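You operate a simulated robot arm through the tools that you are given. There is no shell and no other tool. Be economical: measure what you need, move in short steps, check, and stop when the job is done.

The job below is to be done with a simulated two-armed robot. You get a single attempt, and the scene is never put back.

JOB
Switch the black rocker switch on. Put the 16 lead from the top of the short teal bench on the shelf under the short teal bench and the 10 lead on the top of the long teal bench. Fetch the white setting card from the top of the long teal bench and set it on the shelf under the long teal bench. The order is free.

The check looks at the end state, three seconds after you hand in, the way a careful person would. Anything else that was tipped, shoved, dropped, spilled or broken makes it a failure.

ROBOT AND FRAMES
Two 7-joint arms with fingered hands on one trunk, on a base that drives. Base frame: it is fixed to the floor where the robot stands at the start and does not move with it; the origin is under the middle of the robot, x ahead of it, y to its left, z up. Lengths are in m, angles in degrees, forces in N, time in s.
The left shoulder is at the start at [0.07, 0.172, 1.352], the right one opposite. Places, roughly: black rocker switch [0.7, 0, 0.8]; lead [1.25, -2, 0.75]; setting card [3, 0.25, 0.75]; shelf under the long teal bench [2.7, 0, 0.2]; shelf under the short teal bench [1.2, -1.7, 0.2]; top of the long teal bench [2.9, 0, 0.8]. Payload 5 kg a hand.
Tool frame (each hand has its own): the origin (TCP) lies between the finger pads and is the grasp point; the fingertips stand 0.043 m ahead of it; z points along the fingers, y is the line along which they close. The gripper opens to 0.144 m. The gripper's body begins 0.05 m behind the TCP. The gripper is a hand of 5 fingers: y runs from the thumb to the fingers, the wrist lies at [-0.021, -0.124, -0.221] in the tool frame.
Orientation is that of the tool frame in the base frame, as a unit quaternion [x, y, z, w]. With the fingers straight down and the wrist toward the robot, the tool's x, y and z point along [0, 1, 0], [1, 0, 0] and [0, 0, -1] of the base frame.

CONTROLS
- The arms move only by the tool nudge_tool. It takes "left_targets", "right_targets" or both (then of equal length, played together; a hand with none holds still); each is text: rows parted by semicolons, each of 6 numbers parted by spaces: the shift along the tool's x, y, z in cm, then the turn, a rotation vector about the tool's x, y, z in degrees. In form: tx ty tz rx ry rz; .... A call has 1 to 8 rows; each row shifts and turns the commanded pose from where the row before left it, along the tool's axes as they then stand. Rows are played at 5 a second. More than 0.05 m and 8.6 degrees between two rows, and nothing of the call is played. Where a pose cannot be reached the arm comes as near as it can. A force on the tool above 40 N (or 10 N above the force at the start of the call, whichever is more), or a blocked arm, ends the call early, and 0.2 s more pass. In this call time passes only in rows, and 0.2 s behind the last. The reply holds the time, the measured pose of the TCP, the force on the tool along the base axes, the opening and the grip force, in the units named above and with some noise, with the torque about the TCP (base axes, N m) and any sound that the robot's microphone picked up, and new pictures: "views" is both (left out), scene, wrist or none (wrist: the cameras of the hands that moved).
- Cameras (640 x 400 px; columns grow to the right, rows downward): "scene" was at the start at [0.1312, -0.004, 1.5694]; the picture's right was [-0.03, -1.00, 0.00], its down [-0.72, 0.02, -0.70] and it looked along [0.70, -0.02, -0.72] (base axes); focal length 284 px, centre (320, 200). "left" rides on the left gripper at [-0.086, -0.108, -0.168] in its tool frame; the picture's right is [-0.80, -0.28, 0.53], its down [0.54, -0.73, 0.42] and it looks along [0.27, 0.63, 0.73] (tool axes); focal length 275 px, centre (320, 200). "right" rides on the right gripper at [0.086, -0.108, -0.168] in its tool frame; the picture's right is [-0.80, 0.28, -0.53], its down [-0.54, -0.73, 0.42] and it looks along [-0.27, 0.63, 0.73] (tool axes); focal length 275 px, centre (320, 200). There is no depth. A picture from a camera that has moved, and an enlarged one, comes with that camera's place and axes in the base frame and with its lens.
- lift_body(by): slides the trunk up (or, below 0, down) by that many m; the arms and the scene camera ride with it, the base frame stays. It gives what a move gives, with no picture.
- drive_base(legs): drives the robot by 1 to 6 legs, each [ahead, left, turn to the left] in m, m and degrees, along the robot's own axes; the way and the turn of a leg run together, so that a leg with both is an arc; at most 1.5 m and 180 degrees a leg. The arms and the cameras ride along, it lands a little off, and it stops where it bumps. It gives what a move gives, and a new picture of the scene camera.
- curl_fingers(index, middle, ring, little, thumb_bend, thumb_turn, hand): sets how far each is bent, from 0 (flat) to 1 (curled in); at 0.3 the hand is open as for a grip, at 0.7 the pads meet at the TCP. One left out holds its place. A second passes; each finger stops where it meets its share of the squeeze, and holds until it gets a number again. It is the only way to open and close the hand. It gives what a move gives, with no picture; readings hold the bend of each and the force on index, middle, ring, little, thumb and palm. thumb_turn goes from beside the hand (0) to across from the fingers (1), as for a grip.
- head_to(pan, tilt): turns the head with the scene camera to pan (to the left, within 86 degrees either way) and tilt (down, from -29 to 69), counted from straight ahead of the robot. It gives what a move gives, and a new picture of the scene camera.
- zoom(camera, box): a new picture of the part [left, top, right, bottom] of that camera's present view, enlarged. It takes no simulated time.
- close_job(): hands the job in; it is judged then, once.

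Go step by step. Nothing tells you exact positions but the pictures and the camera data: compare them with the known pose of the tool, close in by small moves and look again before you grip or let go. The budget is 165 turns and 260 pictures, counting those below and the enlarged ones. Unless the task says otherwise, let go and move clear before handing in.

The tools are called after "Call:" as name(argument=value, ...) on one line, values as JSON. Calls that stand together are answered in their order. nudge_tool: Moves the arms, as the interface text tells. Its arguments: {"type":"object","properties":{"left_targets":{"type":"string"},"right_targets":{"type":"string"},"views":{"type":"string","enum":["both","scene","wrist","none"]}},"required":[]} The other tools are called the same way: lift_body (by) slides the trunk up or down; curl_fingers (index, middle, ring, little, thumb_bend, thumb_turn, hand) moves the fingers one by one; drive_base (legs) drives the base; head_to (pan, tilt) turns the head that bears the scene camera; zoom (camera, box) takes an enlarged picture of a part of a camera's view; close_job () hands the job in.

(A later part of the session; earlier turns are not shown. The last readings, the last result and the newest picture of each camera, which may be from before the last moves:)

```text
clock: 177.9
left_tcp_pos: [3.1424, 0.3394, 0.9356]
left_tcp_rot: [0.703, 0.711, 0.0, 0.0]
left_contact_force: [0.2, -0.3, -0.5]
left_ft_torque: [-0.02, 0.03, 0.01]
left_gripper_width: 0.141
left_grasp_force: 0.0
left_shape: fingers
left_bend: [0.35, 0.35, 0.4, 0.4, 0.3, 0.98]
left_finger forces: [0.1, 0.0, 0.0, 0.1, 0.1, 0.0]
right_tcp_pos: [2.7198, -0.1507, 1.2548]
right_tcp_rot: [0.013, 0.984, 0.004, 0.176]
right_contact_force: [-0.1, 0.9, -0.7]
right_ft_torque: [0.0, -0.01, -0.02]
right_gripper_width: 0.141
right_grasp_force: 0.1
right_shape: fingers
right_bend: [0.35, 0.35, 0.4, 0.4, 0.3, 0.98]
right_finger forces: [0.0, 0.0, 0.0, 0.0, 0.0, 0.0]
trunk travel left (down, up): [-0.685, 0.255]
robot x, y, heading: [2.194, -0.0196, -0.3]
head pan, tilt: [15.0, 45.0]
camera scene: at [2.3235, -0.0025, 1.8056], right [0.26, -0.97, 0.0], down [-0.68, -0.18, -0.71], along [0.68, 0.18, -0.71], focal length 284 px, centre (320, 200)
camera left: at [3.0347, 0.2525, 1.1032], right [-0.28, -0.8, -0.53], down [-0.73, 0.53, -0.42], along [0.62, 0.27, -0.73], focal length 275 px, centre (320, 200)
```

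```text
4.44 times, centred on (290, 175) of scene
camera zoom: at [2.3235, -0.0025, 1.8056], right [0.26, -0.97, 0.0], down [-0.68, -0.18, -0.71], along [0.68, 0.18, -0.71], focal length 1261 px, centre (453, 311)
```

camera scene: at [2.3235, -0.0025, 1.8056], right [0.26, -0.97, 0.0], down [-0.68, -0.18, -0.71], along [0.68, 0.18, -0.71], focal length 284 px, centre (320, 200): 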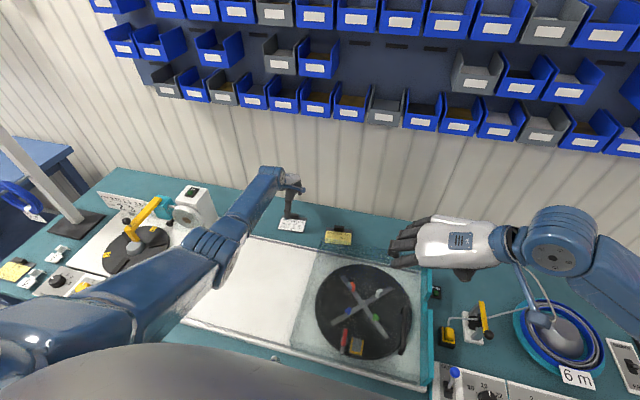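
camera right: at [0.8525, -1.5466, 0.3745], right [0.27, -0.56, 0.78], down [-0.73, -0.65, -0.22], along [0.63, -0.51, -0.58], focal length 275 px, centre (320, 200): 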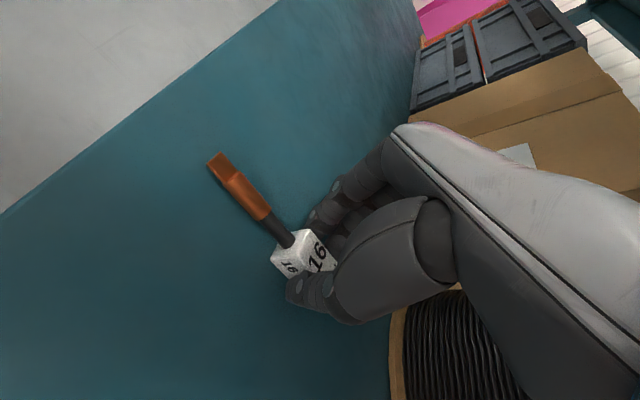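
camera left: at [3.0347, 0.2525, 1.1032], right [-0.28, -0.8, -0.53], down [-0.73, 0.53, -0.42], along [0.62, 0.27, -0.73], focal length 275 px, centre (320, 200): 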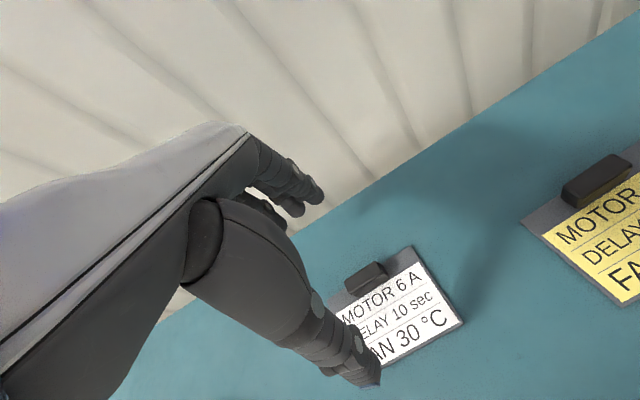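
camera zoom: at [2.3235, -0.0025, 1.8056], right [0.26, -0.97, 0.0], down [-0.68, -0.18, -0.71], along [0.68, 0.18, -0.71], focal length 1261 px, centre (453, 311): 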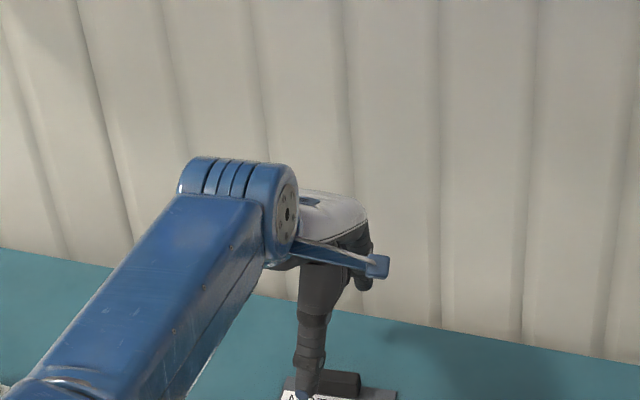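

The handle is right under the tool at (3.145, 0.337). I pre-close index, middle and thumb partway, then lower 7 cm.

Call:
curl_fingers(hand="left", index=0.5, middle=0.5, ring=0.4, little=0.4, thumb_bend=0.5)

Call:
lift_body(by=-0.07)

Call:
nudge_tool(left_targets="0 0 0.2 0 0 0", views="wrist")

Call:
zoom(camera="scene", box=[220, 140, 360, 240])

```text
clock: 178.9
left_tcp_pos: [3.1428, 0.3389, 0.9351]
left_tcp_rot: [0.703, 0.711, 0.0, 0.0]
left_contact_force: [0.6, 0.1, -0.1]
left_ft_torque: [0.0, 0.02, 0.01]
left_gripper_width: 0.0792
left_grasp_force: 0.2
left_shape: fingers
left_bend: [0.5, 0.5, 0.4, 0.4, 0.5, 0.98]
left_finger forces: [0.1, 0.0, 0.0, 0.0, 0.0, 0.0]
right_tcp_pos: [2.7184, -0.1517, 1.2544]
right_tcp_rot: [0.013, 0.984, 0.004, 0.176]
right_contact_force: [0.2, -0.1, -0.6]
right_ft_torque: [0.01, -0.02, 0.0]
right_gripper_width: 0.1409
right_grasp_force: 0.0
right_shape: fingers
right_bend: [0.35, 0.35, 0.4, 0.4, 0.3, 0.98]
right_finger forces: [0.0, 0.0, 0.0, 0.0, 0.0, 0.1]
trunk travel left (down, up): [-0.685, 0.255]
robot x, y, heading: [2.1979, -0.0213, -0.2]
head pan, tilt: [15.0, 45.0]
```

```text
clock: 180.0
left_tcp_pos: [3.1425, 0.3392, 0.8661]
left_tcp_rot: [0.703, 0.712, 0.0, 0.0]
left_contact_force: [0.2, 0.0, -0.3]
left_ft_torque: [0.02, -0.02, 0.0]
left_gripper_width: 0.0793
left_grasp_force: 0.0
left_shape: fingers
left_bend: [0.5, 0.5, 0.4, 0.4, 0.5, 0.98]
left_finger forces: [0.1, 0.0, 0.0, 0.0, 0.0, 0.1]
right_tcp_pos: [2.7196, -0.152, 1.1858]
right_tcp_rot: [0.014, 0.984, 0.005, 0.176]
right_contact_force: [-0.2, 0.2, 0.4]
right_ft_torque: [-0.01, 0.01, -0.03]
right_gripper_width: 0.1408
right_grasp_force: 0.1
right_shape: fingers
right_bend: [0.35, 0.35, 0.4, 0.4, 0.3, 0.98]
right_finger forces: [0.0, 0.0, 0.1, 0.0, 0.0, 0.0]
trunk travel left (down, up): [-0.615, 0.325]
robot x, y, heading: [2.1938, -0.0221, -0.1]
head pan, tilt: [15.0, 45.0]
```

```text
clock: 180.4
left_tcp_pos: [3.143, 0.3385, 0.8645]
left_tcp_rot: [0.703, 0.711, -0.001, 0.0]
left_contact_force: [-0.1, 0.3, 0.1]
left_ft_torque: [-0.04, 0.02, 0.02]
left_gripper_width: 0.0791
left_grasp_force: 0.1
left_shape: fingers
left_bend: [0.5, 0.5, 0.4, 0.4, 0.5, 0.98]
left_finger forces: [0.1, 0.1, 0.0, 0.0, 0.0, 0.0]
right_tcp_pos: [2.7198, -0.1506, 1.1848]
right_tcp_rot: [0.013, 0.984, 0.006, 0.176]
right_contact_force: [-0.1, 0.2, 0.1]
right_ft_torque: [-0.02, 0.0, 0.02]
right_gripper_width: 0.1408
right_grasp_force: 0.1
right_shape: fingers
right_bend: [0.35, 0.35, 0.4, 0.4, 0.3, 0.98]
right_finger forces: [0.1, 0.0, 0.0, 0.0, 0.0, 0.0]
trunk travel left (down, up): [-0.615, 0.325]
robot x, y, heading: [2.1951, -0.0183, -0.3]
head pan, tilt: [15.0, 45.0]
camera left: at [3.0354, 0.2521, 1.031], right [-0.28, -0.8, -0.53], down [-0.73, 0.53, -0.42], along [0.62, 0.27, -0.73], focal length 275 px, centre (320, 200)
```

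left: 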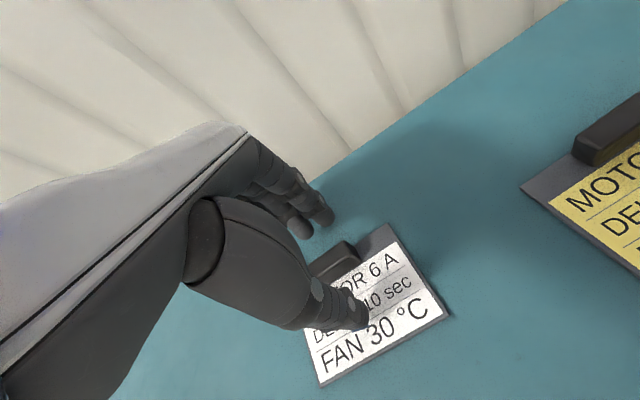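

```text
4.00 times, centred on (290, 190) of scene
camera zoom: at [2.3237, -0.0025, 1.7356], right [0.26, -0.97, 0.0], down [-0.68, -0.18, -0.71], along [0.68, 0.18, -0.71], focal length 1135 px, centre (440, 240)
```

zoom: 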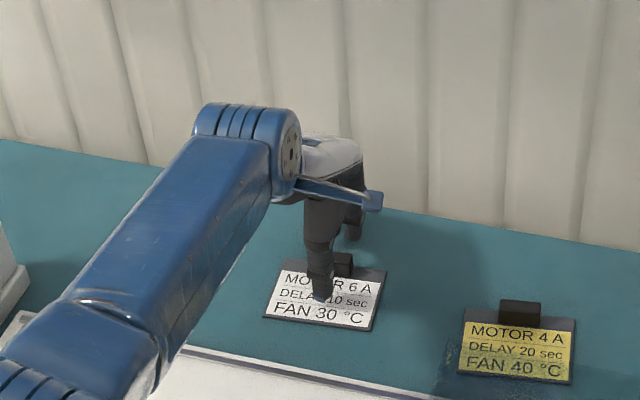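

The handle spans y from 0.314 to 0.36, centred on the tool. I lower by small steps.

Call:
nudge_tool(left_targets="0 0.2 0.4 0 0 0; 0 0 0.4 0 0 0; 0 0 0.3 0 0 0", views="wrist")

Call:
curl_fingers(hand="left", index=0.6, middle=0.6, thumb_bend=0.6)

Call:
zoom(camera="left", box=[200, 150, 460, 390])

```text
clock: 181.2
left_tcp_pos: [3.1441, 0.3395, 0.852]
left_tcp_rot: [0.703, 0.711, 0.0, 0.0]
left_contact_force: [-0.9, -0.1, -0.2]
left_ft_torque: [0.0, 0.0, -0.01]
left_gripper_width: 0.0794
left_grasp_force: 0.1
left_shape: fingers
left_bend: [0.5, 0.5, 0.4, 0.4, 0.5, 0.98]
left_finger forces: [0.0, 0.0, 0.1, 0.1, 0.0, 0.0]
right_tcp_pos: [2.7191, -0.1514, 1.1842]
right_tcp_rot: [0.013, 0.984, 0.005, 0.176]
right_contact_force: [-1.2, 0.0, 0.0]
right_ft_torque: [-0.02, -0.03, -0.01]
right_gripper_width: 0.1408
right_grasp_force: 0.1
right_shape: fingers
right_bend: [0.35, 0.35, 0.4, 0.4, 0.3, 0.98]
right_finger forces: [0.1, 0.0, 0.1, 0.0, 0.1, 0.0]
trunk travel left (down, up): [-0.615, 0.325]
robot x, y, heading: [2.1905, -0.0194, -0.5]
head pan, tilt: [15.0, 45.0]
camera left: at [3.0365, 0.253, 1.0202], right [-0.27, -0.8, -0.53], down [-0.73, 0.53, -0.42], along [0.62, 0.27, -0.73], focal length 275 px, centre (320, 200)
```

left: 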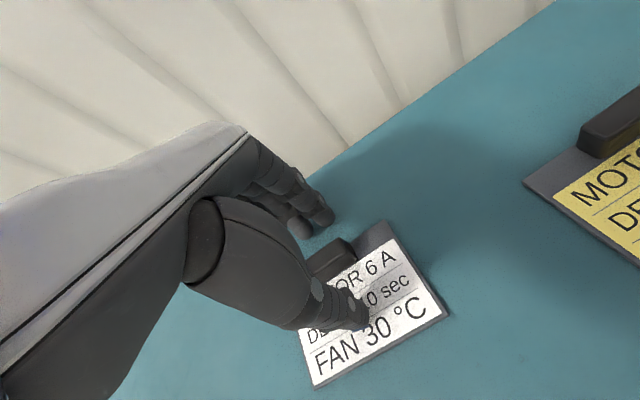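

```text
clock: 182.2
left_tcp_pos: [3.1436, 0.3414, 0.8517]
left_tcp_rot: [0.703, 0.711, 0.0, 0.0]
left_contact_force: [-0.1, -0.2, 1.1]
left_ft_torque: [-0.01, 0.02, 0.01]
left_gripper_width: 0.0433
left_grasp_force: 0.0
left_shape: fingers
left_bend: [0.6, 0.6, 0.4, 0.4, 0.6, 0.98]
left_finger forces: [0.0, 0.0, 0.0, 0.1, 0.1, 0.1]
right_tcp_pos: [2.7193, -0.1512, 1.1841]
right_tcp_rot: [0.013, 0.984, 0.005, 0.176]
right_contact_force: [0.2, 0.0, -0.4]
right_ft_torque: [0.02, 0.03, 0.01]
right_gripper_width: 0.1409
right_grasp_force: 0.1
right_shape: fingers
right_bend: [0.35, 0.35, 0.4, 0.4, 0.3, 0.98]
right_finger forces: [0.1, 0.0, 0.1, 0.0, 0.1, 0.0]
trunk travel left (down, up): [-0.615, 0.325]
robot x, y, heading: [2.1937, -0.0246, -0.1]
head pan, tilt: [15.0, 45.0]
```

```text
1.67 times, centred on (330, 270) of left
camera zoom: at [3.0367, 0.2529, 1.0201], right [-0.27, -0.8, -0.53], down [-0.73, 0.53, -0.42], along [0.62, 0.27, -0.73], focal length 459 px, centre (303, 83)
```

zoom: 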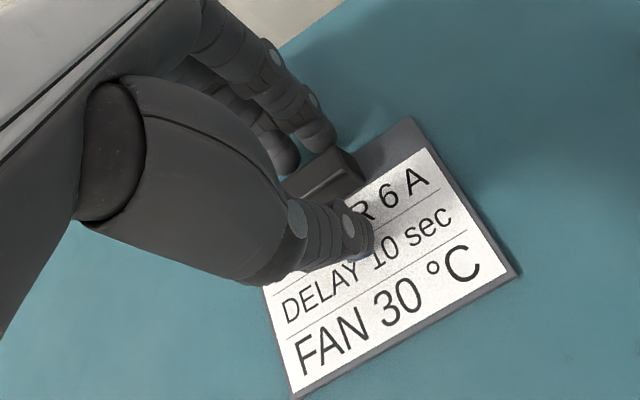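

Fingers and thumb flank the handle. I close on it.

Call:
curl_fingers(hand="left", index=0.8, middle=0.8, thumb_bend=0.8)

Call:
zoom(camera="left", box=[200, 150, 460, 390])

```text
clock: 183.2
left_tcp_pos: [3.1449, 0.3394, 0.8522]
left_tcp_rot: [0.703, 0.711, 0.0, 0.0]
left_contact_force: [0.4, 0.2, -0.5]
left_ft_torque: [-0.01, 0.0, 0.02]
left_gripper_width: 0.0193
left_grasp_force: 23.7
left_shape: fingers
left_bend: [0.63, 0.72, 0.4, 0.4, 0.71, 0.94]
left_finger forces: [15.8, 7.7, 0.1, 0.0, 24.2, 0.0]
right_tcp_pos: [2.7209, -0.1511, 1.1843]
right_tcp_rot: [0.014, 0.984, 0.005, 0.177]
right_contact_force: [0.3, -0.5, -0.3]
right_ft_torque: [0.0, 0.01, 0.02]
right_gripper_width: 0.1411
right_grasp_force: 0.0
right_shape: fingers
right_bend: [0.35, 0.35, 0.4, 0.4, 0.3, 0.98]
right_finger forces: [0.0, 0.0, 0.1, 0.0, 0.0, 0.0]
trunk travel left (down, up): [-0.615, 0.325]
robot x, y, heading: [2.1929, -0.0227, -0.2]
head pan, tilt: [15.0, 45.0]
```

```text
1.67 times, centred on (330, 270) of left
camera zoom: at [3.0367, 0.253, 1.02], right [-0.27, -0.8, -0.53], down [-0.73, 0.53, -0.42], along [0.62, 0.27, -0.73], focal length 459 px, centre (303, 83)
```

zoom: 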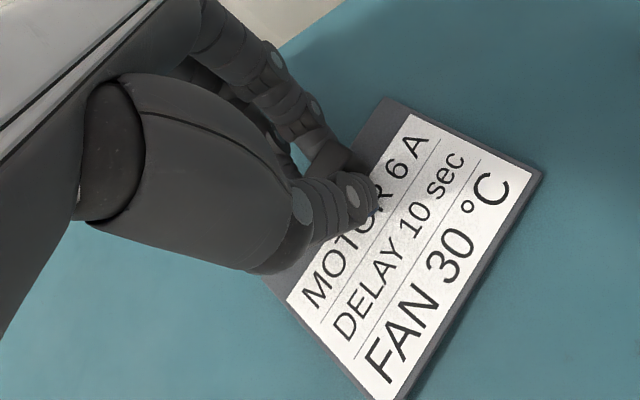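

Held with 24 N; the card turned a little in the grip. I lift 12 cm and check.

Call:
lift_body(by=0.12)

Call:
nudge_tool(left_targets="0 0 -1 0 0 0", views="wrist")

Call:
zoom(camera="scene", box=[220, 140, 360, 240])

```text
clock: 184.7
left_tcp_pos: [3.1443, 0.3405, 0.9709]
left_tcp_rot: [0.703, 0.711, 0.0, 0.0]
left_contact_force: [0.1, -0.5, -1.5]
left_ft_torque: [0.04, -0.02, -0.03]
left_gripper_width: 0.0196
left_grasp_force: 24.4
left_shape: fingers
left_bend: [0.63, 0.72, 0.4, 0.4, 0.71, 0.94]
left_finger forces: [15.9, 7.7, 0.0, 0.1, 24.3, 0.1]
right_tcp_pos: [2.7191, -0.1512, 1.3042]
right_tcp_rot: [0.013, 0.984, 0.004, 0.176]
right_contact_force: [0.1, -0.1, 0.2]
right_ft_torque: [-0.02, 0.0, 0.02]
right_gripper_width: 0.1408
right_grasp_force: 0.2
right_shape: fingers
right_bend: [0.35, 0.35, 0.4, 0.4, 0.3, 0.98]
right_finger forces: [0.0, 0.0, 0.0, 0.0, 0.0, 0.0]
trunk travel left (down, up): [-0.735, 0.205]
robot x, y, heading: [2.1957, -0.0201, -0.3]
head pan, tilt: [15.0, 45.0]
```

```text
clock: 185.1
left_tcp_pos: [3.1437, 0.3408, 0.983]
left_tcp_rot: [0.703, 0.711, 0.0, 0.0]
left_contact_force: [0.1, -0.4, -1.4]
left_ft_torque: [-0.01, -0.05, 0.02]
left_gripper_width: 0.0193
left_grasp_force: 24.1
left_shape: fingers
left_bend: [0.63, 0.72, 0.4, 0.4, 0.71, 0.94]
left_finger forces: [15.8, 7.7, 0.0, 0.1, 24.3, 0.0]
right_tcp_pos: [2.7185, -0.1508, 1.3063]
right_tcp_rot: [0.012, 0.984, 0.005, 0.176]
right_contact_force: [0.6, 1.0, -0.8]
right_ft_torque: [0.0, 0.01, 0.03]
right_gripper_width: 0.1409
right_grasp_force: 0.0
right_shape: fingers
right_bend: [0.35, 0.35, 0.4, 0.4, 0.3, 0.98]
right_finger forces: [0.1, 0.1, 0.0, 0.0, 0.0, 0.1]
trunk travel left (down, up): [-0.735, 0.205]
robot x, y, heading: [2.1929, -0.0216, -0.2]
head pan, tilt: [15.0, 45.0]
camera left: at [3.0363, 0.253, 1.1502], right [-0.27, -0.8, -0.53], down [-0.73, 0.53, -0.42], along [0.62, 0.27, -0.73], focal length 275 px, centre (320, 200)
```

left: 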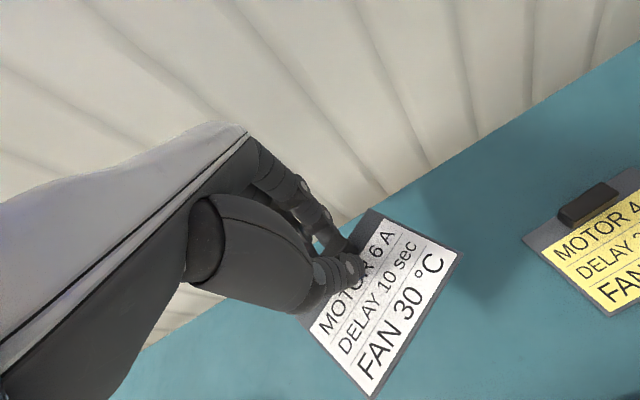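

```text
4.00 times, centred on (290, 190) of scene
camera zoom: at [2.3224, -0.0024, 1.8557], right [0.26, -0.97, 0.0], down [-0.68, -0.18, -0.71], along [0.68, 0.18, -0.71], focal length 1135 px, centre (440, 240)
```

zoom: 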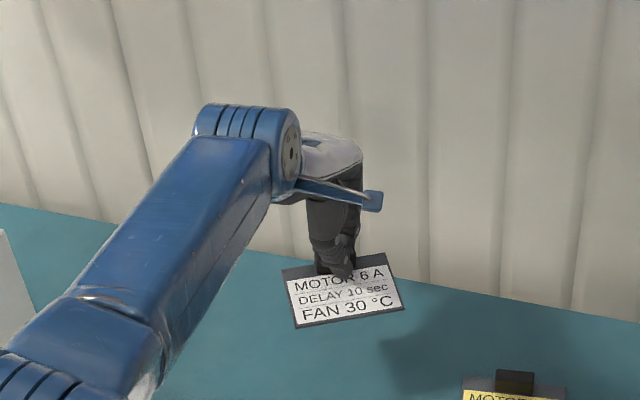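

The card is held well. I lift it clear, pull both hands back and leave the bench, heading for y = -0.5.

Call:
lift_body(by=0.2)

Call:
nudge_tool(left_targets="0 -4.5 -1 0 0 0; 0 -4.5 -1 0 0 0; 0 -4.5 -1 0 0 0; 0 -4.5 -1 0 0 0; 0 -4.5 -1 0 0 0; 0 -4.5 -1 0 0 0; 0 -4.5 -1 0 0 0; 0 -4.5 -1 0 0 0", right_targets="1.06 0 -4.4 0 0 0; 1.06 0 -4.4 0 0 0; 1.06 0 -4.4 0 0 0; 1.06 0 -4.4 0 0 0; 1.06 0 -4.4 0 0 0; 1.06 0 -4.4 0 0 0; 1.06 0 -4.4 0 0 0; 1.06 0 -4.4 0 0 0", views="none")

Call:
drive_base(legs=[[-0.43, 0, 0], [0, -0.48, 0]])

```text
clock: 187.3
left_tcp_pos: [3.1438, 0.3395, 1.1828]
left_tcp_rot: [0.703, 0.711, -0.001, 0.0]
left_contact_force: [-0.5, 0.9, -1.1]
left_ft_torque: [0.02, -0.06, 0.01]
left_gripper_width: 0.0195
left_grasp_force: 24.4
left_shape: fingers
left_bend: [0.63, 0.72, 0.4, 0.4, 0.71, 0.94]
left_finger forces: [15.8, 7.7, 0.0, 0.1, 24.3, 0.0]
right_tcp_pos: [2.7185, -0.1509, 1.5045]
right_tcp_rot: [0.013, 0.984, 0.005, 0.177]
right_contact_force: [-0.7, -0.4, -0.7]
right_ft_torque: [0.02, 0.0, -0.01]
right_gripper_width: 0.141
right_grasp_force: 0.0
right_shape: fingers
right_bend: [0.35, 0.35, 0.4, 0.4, 0.3, 0.98]
right_finger forces: [0.0, 0.0, 0.1, 0.1, 0.1, 0.0]
trunk travel left (down, up): [-0.935, 0.005]
robot x, y, heading: [2.1966, -0.022, -0.1]
head pan, tilt: [15.0, 45.0]
```

```text
clock: 189.1
left_tcp_pos: [2.7805, 0.3368, 1.2636]
left_tcp_rot: [0.703, 0.711, 0.001, 0.001]
left_contact_force: [-0.2, 0.6, 0.6]
left_ft_torque: [-0.01, 0.01, 0.03]
left_gripper_width: 0.0192
left_grasp_force: 23.5
left_shape: fingers
left_bend: [0.63, 0.72, 0.4, 0.4, 0.71, 0.94]
left_finger forces: [15.7, 7.8, 0.1, 0.0, 23.5, 0.1]
right_tcp_pos: [2.6052, -0.1472, 1.8215]
right_tcp_rot: [0.013, 0.984, 0.004, 0.177]
right_contact_force: [-0.8, -0.1, 0.7]
right_ft_torque: [0.0, -0.04, -0.04]
right_gripper_width: 0.141
right_grasp_force: 0.1
right_shape: fingers
right_bend: [0.35, 0.35, 0.4, 0.4, 0.3, 0.98]
right_finger forces: [0.0, 0.0, 0.0, 0.0, 0.1, 0.0]
right hand out of reach, approached as far as the arm can: row 3, 4, 5, 6, 7
trunk travel left (down, up): [-0.935, 0.005]
robot x, y, heading: [2.197, -0.0225, -0.3]
head pan, tilt: [15.0, 45.0]
```

```text
clock: 194.2
left_tcp_pos: [2.3456, -0.1417, 1.2601]
left_tcp_rot: [0.706, 0.708, 0.0, 0.001]
left_contact_force: [0.2, 0.5, -0.5]
left_ft_torque: [-0.05, -0.02, 0.01]
left_gripper_width: 0.0194
left_grasp_force: 23.2
left_shape: fingers
left_bend: [0.63, 0.72, 0.4, 0.4, 0.71, 0.94]
left_finger forces: [15.7, 7.7, 0.1, 0.0, 23.4, 0.0]
right_tcp_pos: [2.1692, -0.6269, 1.8215]
right_tcp_rot: [0.016, 0.984, 0.002, 0.176]
right_contact_force: [-1.0, 1.0, -0.6]
right_ft_torque: [-0.06, -0.04, -0.02]
right_gripper_width: 0.1411
right_grasp_force: 0.0
right_shape: fingers
right_bend: [0.35, 0.35, 0.4, 0.4, 0.3, 0.98]
right_finger forces: [0.1, 0.1, 0.0, 0.1, 0.0, 0.0]
trunk travel left (down, up): [-0.935, 0.005]
robot x, y, heading: [1.752, -0.5003, -0.6]
head pan, tilt: [15.0, 45.0]
camera scene: at [1.8841, -0.4758, 2.0555], right [0.25, -0.97, 0.0], down [-0.69, -0.18, -0.71], along [0.68, 0.17, -0.71], focal length 284 px, centre (320, 200)
```

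scene: 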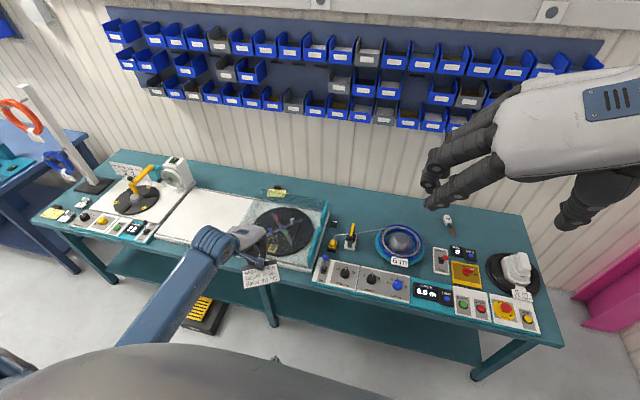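

I lower the trunk in front of the bench and shift the left hand right.

Call:
nudge_tool(left_targets="-4 -1 0 0 0 0; -4 -1 0 0 0 0; -4 0 0 0 0 0; -4 0 0 0 0 0; -3 0 0 0 0 0", views="none")

Call:
lift_body(by=-0.4)

Call:
lift_body(by=-0.38)

Call:
head_to(pan=0, tilt=35)

```text
clock: 195.4
left_tcp_pos: [2.3252, -0.3363, 1.2637]
left_tcp_rot: [0.705, 0.709, 0.001, -0.001]
left_contact_force: [-0.2, -0.5, -1.2]
left_ft_torque: [0.07, -0.02, -0.03]
left_gripper_width: 0.0194
left_grasp_force: 23.4
left_shape: fingers
left_bend: [0.63, 0.72, 0.4, 0.4, 0.71, 0.94]
left_finger forces: [15.9, 7.6, 0.1, 0.1, 23.4, 0.1]
right_tcp_pos: [2.1693, -0.6356, 1.8209]
right_tcp_rot: [0.016, 0.984, 0.005, 0.175]
right_contact_force: [0.0, -1.4, -0.1]
right_ft_torque: [0.06, -0.01, 0.02]
right_gripper_width: 0.1411
right_grasp_force: 0.1
right_shape: fingers
right_bend: [0.35, 0.35, 0.4, 0.4, 0.3, 0.98]
right_finger forces: [0.0, 0.0, 0.1, 0.0, 0.1, 0.1]
trunk travel left (down, up): [-0.935, 0.005]
robot x, y, heading: [1.7555, -0.5034, -0.5]
head pan, tilt: [15.0, 45.0]
```

```text
clock: 199.2
left_tcp_pos: [2.3261, -0.3339, 0.862]
left_tcp_rot: [0.706, 0.708, 0.0, 0.0]
left_contact_force: [0.0, 0.5, 0.4]
left_ft_torque: [0.04, -0.01, -0.03]
left_gripper_width: 0.0193
left_grasp_force: 23.1
left_shape: fingers
left_bend: [0.63, 0.72, 0.4, 0.4, 0.71, 0.94]
left_finger forces: [15.9, 7.4, 0.0, 0.1, 23.4, 0.1]
right_tcp_pos: [2.1688, -0.631, 1.4211]
right_tcp_rot: [0.016, 0.984, 0.005, 0.175]
right_contact_force: [0.4, 0.4, -0.2]
right_ft_torque: [-0.01, -0.02, 0.01]
right_gripper_width: 0.1407
right_grasp_force: 0.1
right_shape: fingers
right_bend: [0.35, 0.35, 0.4, 0.4, 0.3, 0.98]
right_finger forces: [0.0, 0.0, 0.1, 0.1, 0.0, 0.0]
trunk travel left (down, up): [-0.535, 0.405]
robot x, y, heading: [1.7556, -0.5003, -0.7]
head pan, tilt: [15.0, 45.0]
```

```text
clock: 202.9
left_tcp_pos: [2.3263, -0.3352, 0.4831]
left_tcp_rot: [0.706, 0.708, 0.0, 0.0]
left_contact_force: [0.5, 0.2, -0.7]
left_ft_torque: [0.0, -0.02, 0.0]
left_gripper_width: 0.0195
left_grasp_force: 23.1
left_shape: fingers
left_bend: [0.63, 0.72, 0.4, 0.4, 0.71, 0.94]
left_finger forces: [15.9, 7.7, 0.0, 0.1, 23.4, 0.0]
right_tcp_pos: [2.1686, -0.6308, 1.0413]
right_tcp_rot: [0.016, 0.984, 0.004, 0.176]
right_contact_force: [-0.6, -0.8, -0.5]
right_ft_torque: [0.0, -0.01, 0.04]
right_gripper_width: 0.1411
right_grasp_force: 0.1
right_shape: fingers
right_bend: [0.35, 0.35, 0.4, 0.4, 0.3, 0.98]
right_finger forces: [0.0, 0.1, 0.1, 0.0, 0.0, 0.0]
trunk travel left (down, up): [-0.155, 0.785]
robot x, y, heading: [1.7529, -0.5005, -0.4]
head pan, tilt: [15.0, 45.0]
```

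```text
clock: 203.7
left_tcp_pos: [2.326, -0.3329, 0.4822]
left_tcp_rot: [0.706, 0.708, 0.0, 0.001]
left_contact_force: [0.6, 0.0, -0.2]
left_ft_torque: [0.0, -0.01, 0.02]
left_gripper_width: 0.0193
left_grasp_force: 23.5
left_shape: fingers
left_bend: [0.63, 0.72, 0.4, 0.4, 0.71, 0.94]
left_finger forces: [15.9, 7.5, 0.0, 0.0, 23.4, 0.0]
right_tcp_pos: [2.1689, -0.6319, 1.0413]
right_tcp_rot: [0.016, 0.984, 0.004, 0.175]
right_contact_force: [-0.4, 1.3, 0.2]
right_ft_torque: [-0.01, 0.0, 0.0]
right_gripper_width: 0.1409
right_grasp_force: 0.1
right_shape: fingers
right_bend: [0.35, 0.35, 0.4, 0.4, 0.3, 0.98]
right_finger forces: [0.0, 0.0, 0.0, 0.0, 0.0, 0.0]
trunk travel left (down, up): [-0.155, 0.785]
robot x, y, heading: [1.7542, -0.4978, -0.6]
head pan, tilt: [0.0, 35.0]
camera scene: at [1.8929, -0.5021, 1.2904], right [-0.01, -1.0, 0.0], down [-0.57, 0.01, -0.82], along [0.82, -0.01, -0.57], focal length 284 px, centre (320, 200)
```

scene: 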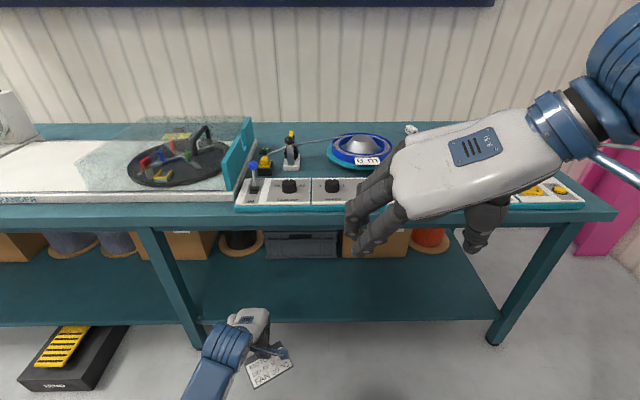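

The shelf strip from x = 2.58 to 2.93 is free here. I lower the left hand to z = 0.31, then drive and reach in.

Call:
nudge_tool(left_targets="0 0 4.4 0 0 0; 0 0 4.4 0 0 0; 0 0 4.4 0 0 0; 0 0 4 0 0 0", views="none")

Call:
drive_base(legs=[[0.22, 0, 0.5]])

```text
clock: 204.7
left_tcp_pos: [2.3245, -0.3317, 0.3087]
left_tcp_rot: [0.705, 0.709, 0.001, -0.001]
left_contact_force: [-0.1, 0.2, -0.1]
left_ft_torque: [-0.01, 0.01, -0.01]
left_gripper_width: 0.0194
left_grasp_force: 23.0
left_shape: fingers
left_bend: [0.63, 0.72, 0.4, 0.4, 0.71, 0.94]
left_finger forces: [15.7, 7.7, 0.0, 0.1, 23.3, 0.0]
right_tcp_pos: [2.1694, -0.6313, 1.0417]
right_tcp_rot: [0.016, 0.984, 0.004, 0.175]
right_contact_force: [0.0, 0.1, -0.5]
right_ft_torque: [0.0, 0.02, 0.02]
right_gripper_width: 0.1411
right_grasp_force: 0.1
right_shape: fingers
right_bend: [0.35, 0.35, 0.4, 0.4, 0.3, 0.98]
right_finger forces: [0.1, 0.1, 0.1, 0.1, 0.0, 0.1]
trunk travel left (down, up): [-0.155, 0.785]
robot x, y, heading: [1.7555, -0.5002, -0.6]
head pan, tilt: [0.0, 35.0]
```

```text
clock: 206.4
left_tcp_pos: [2.5476, -0.3278, 0.3083]
left_tcp_rot: [0.703, 0.712, 0.001, -0.001]
left_contact_force: [-0.5, 0.3, -1.0]
left_ft_torque: [-0.01, 0.01, 0.0]
left_gripper_width: 0.0192
left_grasp_force: 23.4
left_shape: fingers
left_bend: [0.63, 0.72, 0.4, 0.4, 0.71, 0.94]
left_finger forces: [15.7, 7.6, 0.0, 0.0, 23.4, 0.0]
right_tcp_pos: [2.3954, -0.6286, 1.0402]
right_tcp_rot: [0.01, 0.985, 0.006, 0.174]
right_contact_force: [0.5, 1.4, -0.4]
right_ft_torque: [0.0, 0.01, 0.01]
right_gripper_width: 0.1406
right_grasp_force: 0.1
right_shape: fingers
right_bend: [0.35, 0.35, 0.4, 0.4, 0.3, 0.98]
right_finger forces: [0.1, 0.0, 0.0, 0.0, 0.1, 0.0]
trunk travel left (down, up): [-0.155, 0.785]
robot x, y, heading: [1.9766, -0.4966, -0.2]
head pan, tilt: [0.0, 35.0]
camera scene: at [2.119, -0.502, 1.2903], right [0.0, -1.0, 0.0], down [-0.57, 0.0, -0.82], along [0.82, 0.0, -0.57], focal length 284 px, centre (320, 200)
```

scene: 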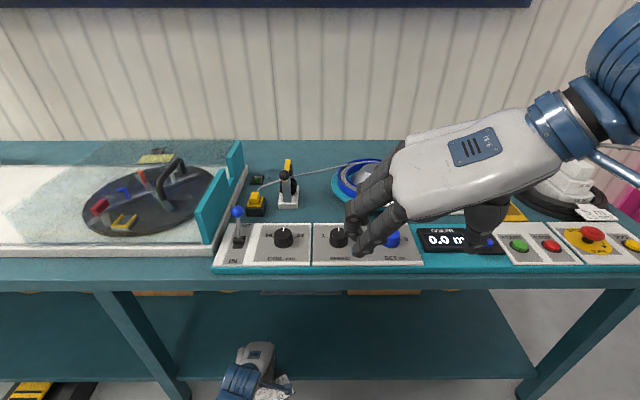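

To keep the forearm flat under the bench edge, I raise the hand in the arm and lower the trunk by the same amount, then reach in.

Call:
nudge_tool(left_targets="0 -1 -4.3 0 0 0; 0 0 -4.3 0 0 0; 0 0 -4.3 0 0 0", views="none")

Call:
lift_body(by=-0.14)

Call:
nudge_tool(left_targets="0 3.6 0 0 0 0; 0 3.6 0 0 0 0; 0 3.6 0 0 0 0; 0 3.6 0 0 0 0; 0 3.6 0 0 0 0", views="both")

```text
clock: 207.2
left_tcp_pos: [2.5357, -0.3288, 0.4373]
left_tcp_rot: [0.702, 0.712, 0.0, -0.001]
left_contact_force: [-0.8, -0.6, -1.2]
left_ft_torque: [0.0, -0.03, -0.03]
left_gripper_width: 0.0193
left_grasp_force: 23.5
left_shape: fingers
left_bend: [0.63, 0.72, 0.4, 0.4, 0.71, 0.94]
left_finger forces: [15.7, 7.7, 0.1, 0.0, 23.5, 0.0]
right_tcp_pos: [2.395, -0.6275, 1.0405]
right_tcp_rot: [0.01, 0.984, 0.005, 0.176]
right_contact_force: [-0.3, -0.4, -0.2]
right_ft_torque: [0.0, 0.05, 0.0]
right_gripper_width: 0.1409
right_grasp_force: 0.1
right_shape: fingers
right_bend: [0.35, 0.35, 0.4, 0.4, 0.3, 0.98]
right_finger forces: [0.1, 0.0, 0.1, 0.0, 0.1, 0.0]
trunk travel left (down, up): [-0.155, 0.785]
robot x, y, heading: [1.9784, -0.5028, -0.2]
head pan, tilt: [0.0, 35.0]
```

```text
clock: 208.8
left_tcp_pos: [2.5366, -0.3245, 0.2964]
left_tcp_rot: [0.702, 0.712, 0.001, -0.002]
left_contact_force: [-0.5, 0.2, -0.7]
left_ft_torque: [-0.03, 0.01, 0.0]
left_gripper_width: 0.0192
left_grasp_force: 23.4
left_shape: fingers
left_bend: [0.63, 0.72, 0.4, 0.4, 0.71, 0.94]
left_finger forces: [15.5, 7.8, 0.0, 0.0, 23.7, 0.0]
right_tcp_pos: [2.3959, -0.6239, 0.902]
right_tcp_rot: [0.01, 0.985, 0.004, 0.174]
right_contact_force: [-0.9, 0.0, -0.1]
right_ft_torque: [0.03, 0.01, 0.0]
right_gripper_width: 0.141
right_grasp_force: 0.2
right_shape: fingers
right_bend: [0.35, 0.35, 0.4, 0.4, 0.3, 0.98]
right_finger forces: [0.1, 0.0, 0.1, 0.1, 0.1, 0.0]
trunk travel left (down, up): [-0.015, 0.925]
robot x, y, heading: [1.9807, -0.5037, 0.0]
head pan, tilt: [0.0, 35.0]
```

```text
clock: 210.0
left_tcp_pos: [2.7156, -0.3266, 0.298]
left_tcp_rot: [0.702, 0.712, -0.001, -0.001]
left_contact_force: [-1.1, 0.8, -0.5]
left_ft_torque: [0.0, -0.01, 0.01]
left_gripper_width: 0.0194
left_grasp_force: 23.8
left_shape: fingers
left_bend: [0.63, 0.72, 0.4, 0.4, 0.71, 0.94]
left_finger forces: [15.7, 7.9, 0.0, 0.1, 23.6, 0.0]
right_tcp_pos: [2.396, -0.6288, 0.9006]
right_tcp_rot: [0.009, 0.985, 0.005, 0.175]
right_contact_force: [-0.9, 0.1, -0.2]
right_ft_torque: [0.0, -0.01, 0.0]
right_gripper_width: 0.1406
right_grasp_force: 0.0
right_shape: fingers
right_bend: [0.35, 0.35, 0.4, 0.4, 0.3, 0.98]
right_finger forces: [0.0, 0.0, 0.0, 0.1, 0.0, 0.1]
trunk travel left (down, up): [-0.015, 0.925]
robot x, y, heading: [1.9793, -0.4978, 0.0]
head pan, tilt: [0.0, 35.0]
camera scene: at [2.118, -0.5021, 1.1503], right [0.0, -1.0, 0.0], down [-0.57, 0.0, -0.82], along [0.82, 0.0, -0.57], focal length 284 px, centre (320, 200)
camera left: at [2.6088, -0.4142, 0.4658], right [-0.27, -0.8, -0.53], down [-0.73, 0.53, -0.42], along [0.62, 0.28, -0.73], focal length 275 px, centre (320, 200)
```

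scene: 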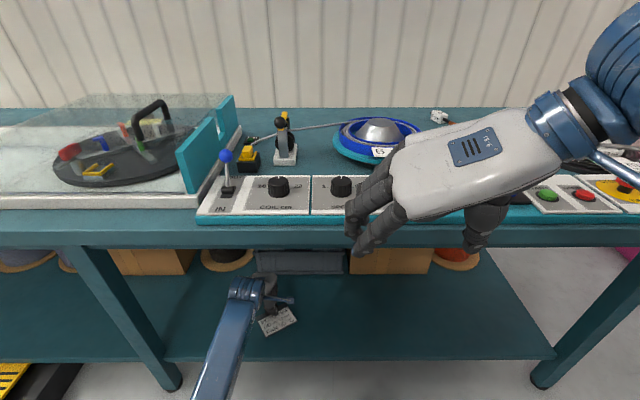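
left: 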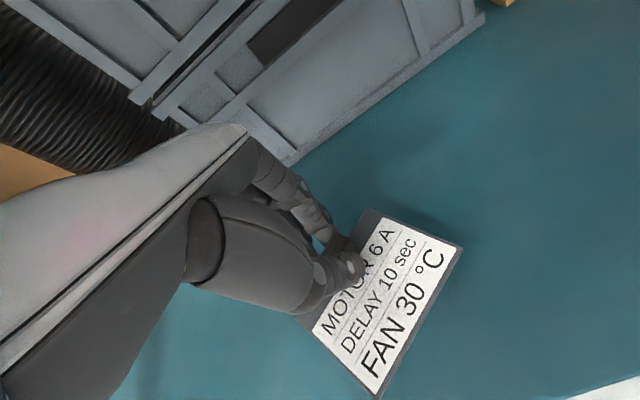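

The card is over the free shelf strip. I lower until it touches.

Call:
nudge_tool(left_targets="0 0 2.5 0 0 0; 0 0 0.8 0 0 0; 0 0 0.5 0 0 0; 0 0 0.4 0 0 0; 0 0 0.4 0 0 0; 0 0 0.3 0 0 0", views="wrist")

Call:
zoom(camera="scene", box=[200, 250, 340, 350])

```text
clock: 211.4
left_tcp_pos: [2.7164, -0.3267, 0.2493]
left_tcp_rot: [0.702, 0.712, 0.001, 0.0]
left_contact_force: [-1.7, 0.7, 3.2]
left_ft_torque: [-0.17, -0.09, -0.03]
left_gripper_width: 0.0193
left_grasp_force: 23.5
left_shape: fingers
left_bend: [0.63, 0.72, 0.4, 0.4, 0.71, 0.94]
left_finger forces: [16.0, 7.8, 0.1, 0.1, 24.5, 0.0]
right_tcp_pos: [2.3951, -0.6283, 0.901]
right_tcp_rot: [0.011, 0.984, 0.005, 0.176]
right_contact_force: [-0.5, -0.7, -0.3]
right_ft_torque: [0.0, 0.02, 0.03]
right_gripper_width: 0.1409
right_grasp_force: 0.0
right_shape: fingers
right_bend: [0.35, 0.35, 0.4, 0.4, 0.3, 0.98]
right_finger forces: [0.1, 0.0, 0.0, 0.1, 0.1, 0.0]
trunk travel left (down, up): [-0.015, 0.925]
robot x, y, heading: [1.9782, -0.5004, 0.2]
head pan, tilt: [0.0, 35.0]
camera left: at [2.6089, -0.4137, 0.4169], right [-0.27, -0.8, -0.53], down [-0.73, 0.53, -0.42], along [0.62, 0.28, -0.73], focal length 275 px, centre (320, 200)
```

left: 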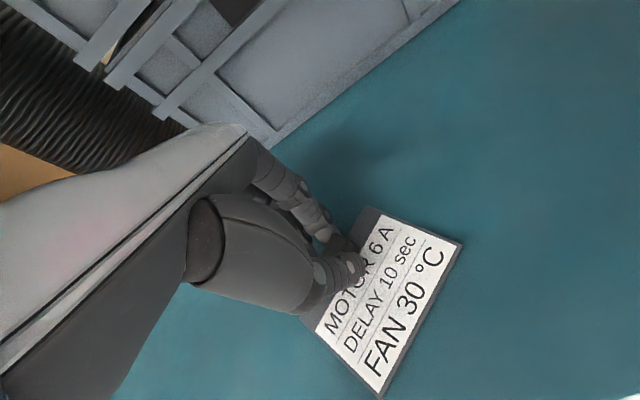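

```text
4.00 times, centred on (270, 300) of scene
camera zoom: at [2.1174, -0.5021, 1.1506], right [0.0, -1.0, 0.0], down [-0.57, 0.0, -0.82], along [0.82, 0.0, -0.57], focal length 1135 px, centre (520, -200)
```

zoom: 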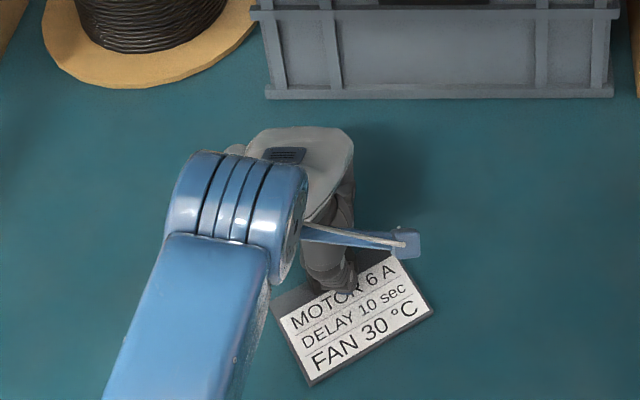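

Light contact (about 4 N). I open in stages.

Call:
nudge_tool(left_targets="0 0 0.2 0 0 0", views="none")

Call:
curl_fingers(hand="left", index=0.58, middle=0.6, thumb_bend=0.62)

Call:
curl_fingers(hand="left", index=0.4, middle=0.4, thumb_bend=0.45)

Call:
zoom(camera="left", box=[200, 150, 500, 400])

```text
clock: 211.8
left_tcp_pos: [2.7173, -0.3258, 0.2489]
left_tcp_rot: [0.702, 0.712, 0.001, 0.001]
left_contact_force: [-3.7, 1.2, 13.7]
left_ft_torque: [-0.19, -0.04, -0.08]
left_gripper_width: 0.0189
left_grasp_force: 26.0
left_shape: fingers
left_bend: [0.63, 0.72, 0.4, 0.4, 0.71, 0.94]
left_finger forces: [16.0, 8.9, 0.0, 0.0, 27.4, 0.1]
right_tcp_pos: [2.3948, -0.6287, 0.9026]
right_tcp_rot: [0.011, 0.985, 0.005, 0.175]
right_contact_force: [-0.4, -0.3, 0.1]
right_ft_torque: [0.01, 0.01, 0.0]
right_gripper_width: 0.1409
right_grasp_force: 0.1
right_shape: fingers
right_bend: [0.35, 0.35, 0.4, 0.4, 0.3, 0.98]
right_finger forces: [0.1, 0.0, 0.0, 0.0, 0.0, 0.0]
trunk travel left (down, up): [-0.015, 0.925]
robot x, y, heading: [1.9784, -0.5007, 0.0]
head pan, tilt: [0.0, 35.0]
```

```text
clock: 212.8
left_tcp_pos: [2.7162, -0.3267, 0.2481]
left_tcp_rot: [0.702, 0.712, 0.002, 0.001]
left_contact_force: [2.6, -5.9, 24.4]
left_ft_torque: [-0.48, 0.38, 0.11]
left_gripper_width: 0.035
left_grasp_force: 13.8
left_shape: fingers
left_bend: [0.57, 0.6, 0.4, 0.4, 0.67, 0.96]
left_finger forces: [0.1, 0.0, 0.0, 0.0, 26.3, 0.1]
right_tcp_pos: [2.3936, -0.6279, 0.9027]
right_tcp_rot: [0.011, 0.984, 0.006, 0.176]
right_contact_force: [0.6, 0.7, 0.5]
right_ft_torque: [0.03, -0.03, 0.0]
right_gripper_width: 0.1413
right_grasp_force: 0.0
right_shape: fingers
right_bend: [0.35, 0.35, 0.4, 0.4, 0.3, 0.98]
right_finger forces: [0.0, 0.0, 0.0, 0.1, 0.1, 0.0]
trunk travel left (down, up): [-0.015, 0.925]
robot x, y, heading: [1.9806, -0.5002, 0.1]
head pan, tilt: [0.0, 35.0]
```

```text
clock: 213.6
left_tcp_pos: [2.7202, -0.3267, 0.2505]
left_tcp_rot: [0.702, 0.712, 0.004, 0.003]
left_contact_force: [1.3, -0.6, 7.6]
left_ft_torque: [-0.11, 0.46, 0.02]
left_gripper_width: 0.1063
left_grasp_force: 3.5
left_shape: fingers
left_bend: [0.4, 0.4, 0.4, 0.4, 0.45, 0.97]
left_finger forces: [0.0, 0.1, 0.0, 0.0, 7.3, 0.0]
right_tcp_pos: [2.3953, -0.6282, 0.9007]
right_tcp_rot: [0.011, 0.985, 0.006, 0.175]
right_contact_force: [0.6, 0.4, -0.6]
right_ft_torque: [0.0, 0.06, 0.01]
right_gripper_width: 0.1406
right_grasp_force: 0.0
right_shape: fingers
right_bend: [0.35, 0.35, 0.4, 0.4, 0.3, 0.98]
right_finger forces: [0.1, 0.0, 0.0, 0.0, 0.0, 0.0]
trunk travel left (down, up): [-0.015, 0.925]
robot x, y, heading: [1.981, -0.5003, -0.3]
head pan, tilt: [0.0, 35.0]
stopped (left hand): the force on the tool passed its limit at 40 N (the readings are from after the stop); the commanded pose is now the measured one
```

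```text
1.60 times, centred on (350, 275) of left
camera zoom: at [2.6111, -0.4136, 0.4165], right [-0.27, -0.8, -0.54], down [-0.73, 0.53, -0.43], along [0.63, 0.28, -0.73], focal length 440 px, centre (272, 80)
```

zoom: 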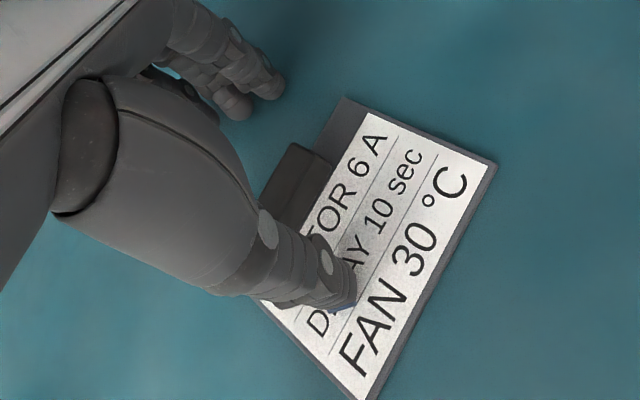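

Released and flat; the thumb still rests lightly on the card. I lift straight up.

Call:
nudge_tool(left_targets="0 0 -1 0 0 0; 0 0 -2 0 0 0; 0 0 -4 0 0 0", views="both")

```text
clock: 214.4
left_tcp_pos: [2.7176, -0.3265, 0.3206]
left_tcp_rot: [0.701, 0.713, 0.001, 0.001]
left_contact_force: [0.1, 1.1, -0.4]
left_ft_torque: [0.03, -0.01, -0.02]
left_gripper_width: 0.1054
left_grasp_force: 0.1
left_shape: fingers
left_bend: [0.4, 0.4, 0.4, 0.4, 0.45, 0.97]
left_finger forces: [0.0, 0.1, 0.0, 0.1, 0.0, 0.0]
right_tcp_pos: [2.3943, -0.6282, 0.901]
right_tcp_rot: [0.011, 0.984, 0.005, 0.175]
right_contact_force: [-0.7, -0.1, 0.2]
right_ft_torque: [-0.03, -0.04, 0.02]
right_gripper_width: 0.1411
right_grasp_force: 0.1
right_shape: fingers
right_bend: [0.35, 0.35, 0.4, 0.4, 0.3, 0.98]
right_finger forces: [0.1, 0.1, 0.0, 0.0, 0.1, 0.0]
trunk travel left (down, up): [-0.015, 0.925]
robot x, y, heading: [1.9838, -0.5033, -0.2]
head pan, tilt: [0.0, 35.0]
camera scene: at [2.1175, -0.502, 1.1504], right [0.0, -1.0, 0.0], down [-0.57, 0.0, -0.82], along [0.82, 0.0, -0.57], focal length 284 px, centre (320, 200)
camera left: at [2.6106, -0.4141, 0.4872], right [-0.27, -0.8, -0.54], down [-0.73, 0.53, -0.43], along [0.63, 0.28, -0.73], focal length 275 px, centre (320, 200)
```

scene: 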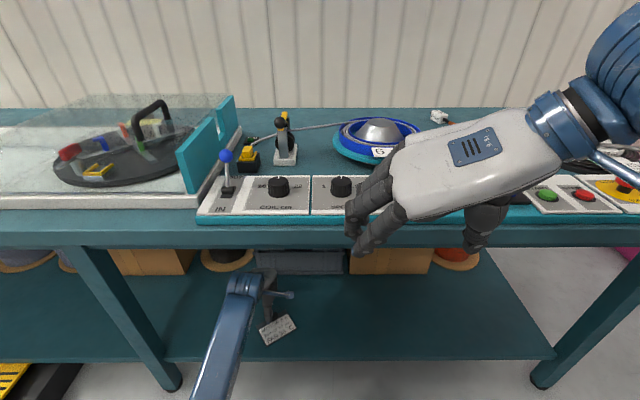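
left: 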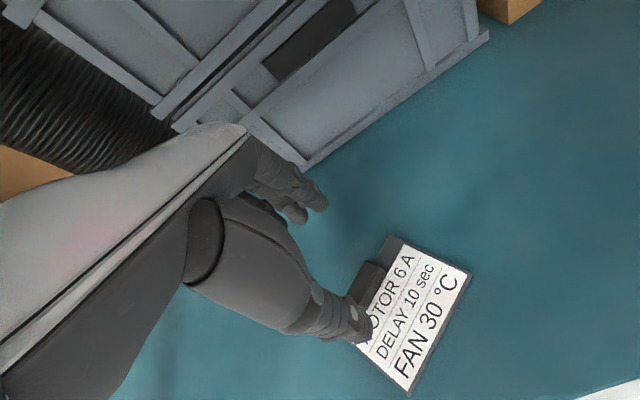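

The card lies flat on the shelf. I withdraw the arm and the base, then check everything.

Call:
nudge_tool(left_targets="0 -4.5 0 0 0 0; 0 -4.5 0 0 0 0; 0 -4.5 0 0 0 0; 0 -4.5 0 0 0 0; 0 -4.5 0 0 0 0", views="none")

Call:
drive_base(legs=[[-0.22, 0, 0]])

Call:
lift_body(by=0.4)

Call:
head_to(pan=0, tilt=40)

```text
clock: 215.8
left_tcp_pos: [2.516, -0.3003, 0.3303]
left_tcp_rot: [0.701, 0.712, 0.035, -0.002]
left_contact_force: [0.6, -2.0, 0.6]
left_ft_torque: [0.15, 0.01, 0.01]
left_gripper_width: 0.1054
left_grasp_force: 0.1
left_shape: fingers
left_bend: [0.4, 0.4, 0.4, 0.4, 0.45, 0.98]
left_finger forces: [0.0, 0.0, 0.0, 0.0, 0.0, 0.0]
right_tcp_pos: [2.3927, -0.6275, 0.9007]
right_tcp_rot: [0.011, 0.984, 0.003, 0.177]
right_contact_force: [-1.6, -1.7, 0.3]
right_ft_torque: [0.15, -0.14, 0.0]
right_gripper_width: 0.1408
right_grasp_force: 0.0
right_shape: fingers
right_bend: [0.35, 0.35, 0.4, 0.4, 0.3, 0.98]
right_finger forces: [0.0, 0.0, 0.0, 0.0, 0.1, 0.0]
trunk travel left (down, up): [-0.015, 0.925]
robot x, y, heading: [1.9818, -0.5026, -0.0]
head pan, tilt: [0.0, 35.0]
stopped in row 5 (left hand): the arm was blocked; the commanded pose is now the measured one
```

```text
clock: 217.5
left_tcp_pos: [2.2926, -0.2984, 0.3264]
left_tcp_rot: [0.702, 0.712, 0.031, -0.003]
left_contact_force: [0.7, -0.2, 0.1]
left_ft_torque: [-0.01, -0.01, 0.02]
left_gripper_width: 0.1056
left_grasp_force: 0.0
left_shape: fingers
left_bend: [0.4, 0.4, 0.4, 0.4, 0.45, 0.98]
left_finger forces: [0.0, 0.0, 0.1, 0.0, 0.0, 0.0]
right_tcp_pos: [2.1747, -0.624, 0.9005]
right_tcp_rot: [0.01, 0.985, 0.003, 0.175]
right_contact_force: [-0.8, 0.1, 0.4]
right_ft_torque: [0.02, 0.01, -0.01]
right_gripper_width: 0.1409
right_grasp_force: 0.0
right_shape: fingers
right_bend: [0.35, 0.35, 0.4, 0.4, 0.3, 0.98]
right_finger forces: [0.0, 0.0, 0.1, 0.0, 0.1, 0.0]
trunk travel left (down, up): [-0.015, 0.925]
robot x, y, heading: [1.7559, -0.5021, 0.3]
head pan, tilt: [0.0, 35.0]
camera scene: at [1.8988, -0.4966, 1.1502], right [0.0, -1.0, 0.01], down [-0.58, 0.0, -0.82], along [0.82, 0.0, -0.58], focal length 284 px, centre (320, 200)
```

scene: 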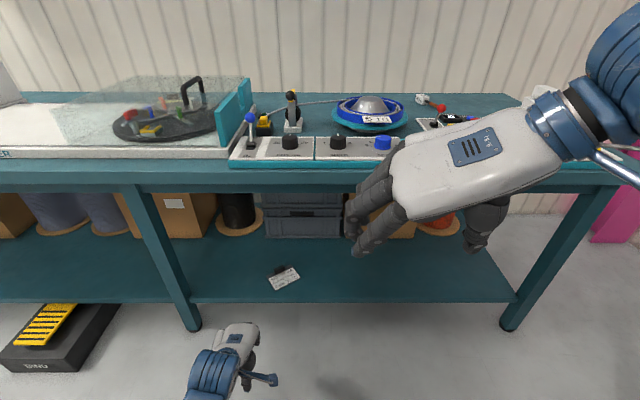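

```text
clock: 221.4
left_tcp_pos: [2.2923, -0.301, 0.7296]
left_tcp_rot: [0.701, 0.712, 0.033, -0.004]
left_contact_force: [-0.5, 1.0, 0.9]
left_ft_torque: [0.01, 0.01, 0.01]
left_gripper_width: 0.1054
left_grasp_force: 0.1
left_shape: fingers
left_bend: [0.4, 0.4, 0.4, 0.4, 0.45, 0.98]
left_finger forces: [0.0, 0.1, 0.0, 0.0, 0.0, 0.1]
right_tcp_pos: [2.1738, -0.6276, 1.3007]
right_tcp_rot: [0.012, 0.984, 0.005, 0.176]
right_contact_force: [-0.9, 0.0, 0.1]
right_ft_torque: [-0.02, -0.01, -0.01]
right_gripper_width: 0.1411
right_grasp_force: 0.1
right_shape: fingers
right_bend: [0.35, 0.35, 0.4, 0.4, 0.3, 0.98]
right_finger forces: [0.1, 0.0, 0.1, 0.0, 0.1, 0.0]
trunk travel left (down, up): [-0.415, 0.525]
robot x, y, heading: [1.7577, -0.4973, -0.1]
head pan, tilt: [0.0, 35.0]
```

```text
clock: 222.0
left_tcp_pos: [2.2928, -0.3007, 0.7291]
left_tcp_rot: [0.701, 0.712, 0.033, -0.004]
left_contact_force: [0.4, 0.2, -0.1]
left_ft_torque: [-0.05, -0.01, -0.01]
left_gripper_width: 0.1054
left_grasp_force: 0.0
left_shape: fingers
left_bend: [0.4, 0.4, 0.4, 0.4, 0.45, 0.98]
left_finger forces: [0.1, 0.1, 0.0, 0.0, 0.0, 0.0]
right_tcp_pos: [2.1728, -0.6272, 1.3009]
right_tcp_rot: [0.011, 0.984, 0.005, 0.175]
right_contact_force: [-1.1, -0.7, 0.6]
right_ft_torque: [0.0, -0.02, -0.02]
right_gripper_width: 0.1411
right_grasp_force: 0.2
right_shape: fingers
right_bend: [0.35, 0.35, 0.4, 0.4, 0.3, 0.98]
right_finger forces: [0.0, 0.0, 0.1, 0.0, 0.0, 0.1]
trunk travel left (down, up): [-0.415, 0.525]
robot x, y, heading: [1.7585, -0.5018, -0.3]
head pan, tilt: [0.0, 40.0]
camera scene: at [1.8936, -0.5018, 1.5429], right [0.0, -1.0, 0.0], down [-0.64, 0.0, -0.77], along [0.77, 0.0, -0.64], focal length 284 px, centre (320, 200)
```

scene: 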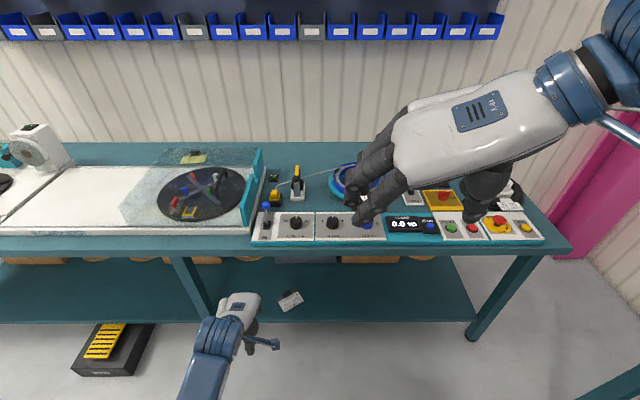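

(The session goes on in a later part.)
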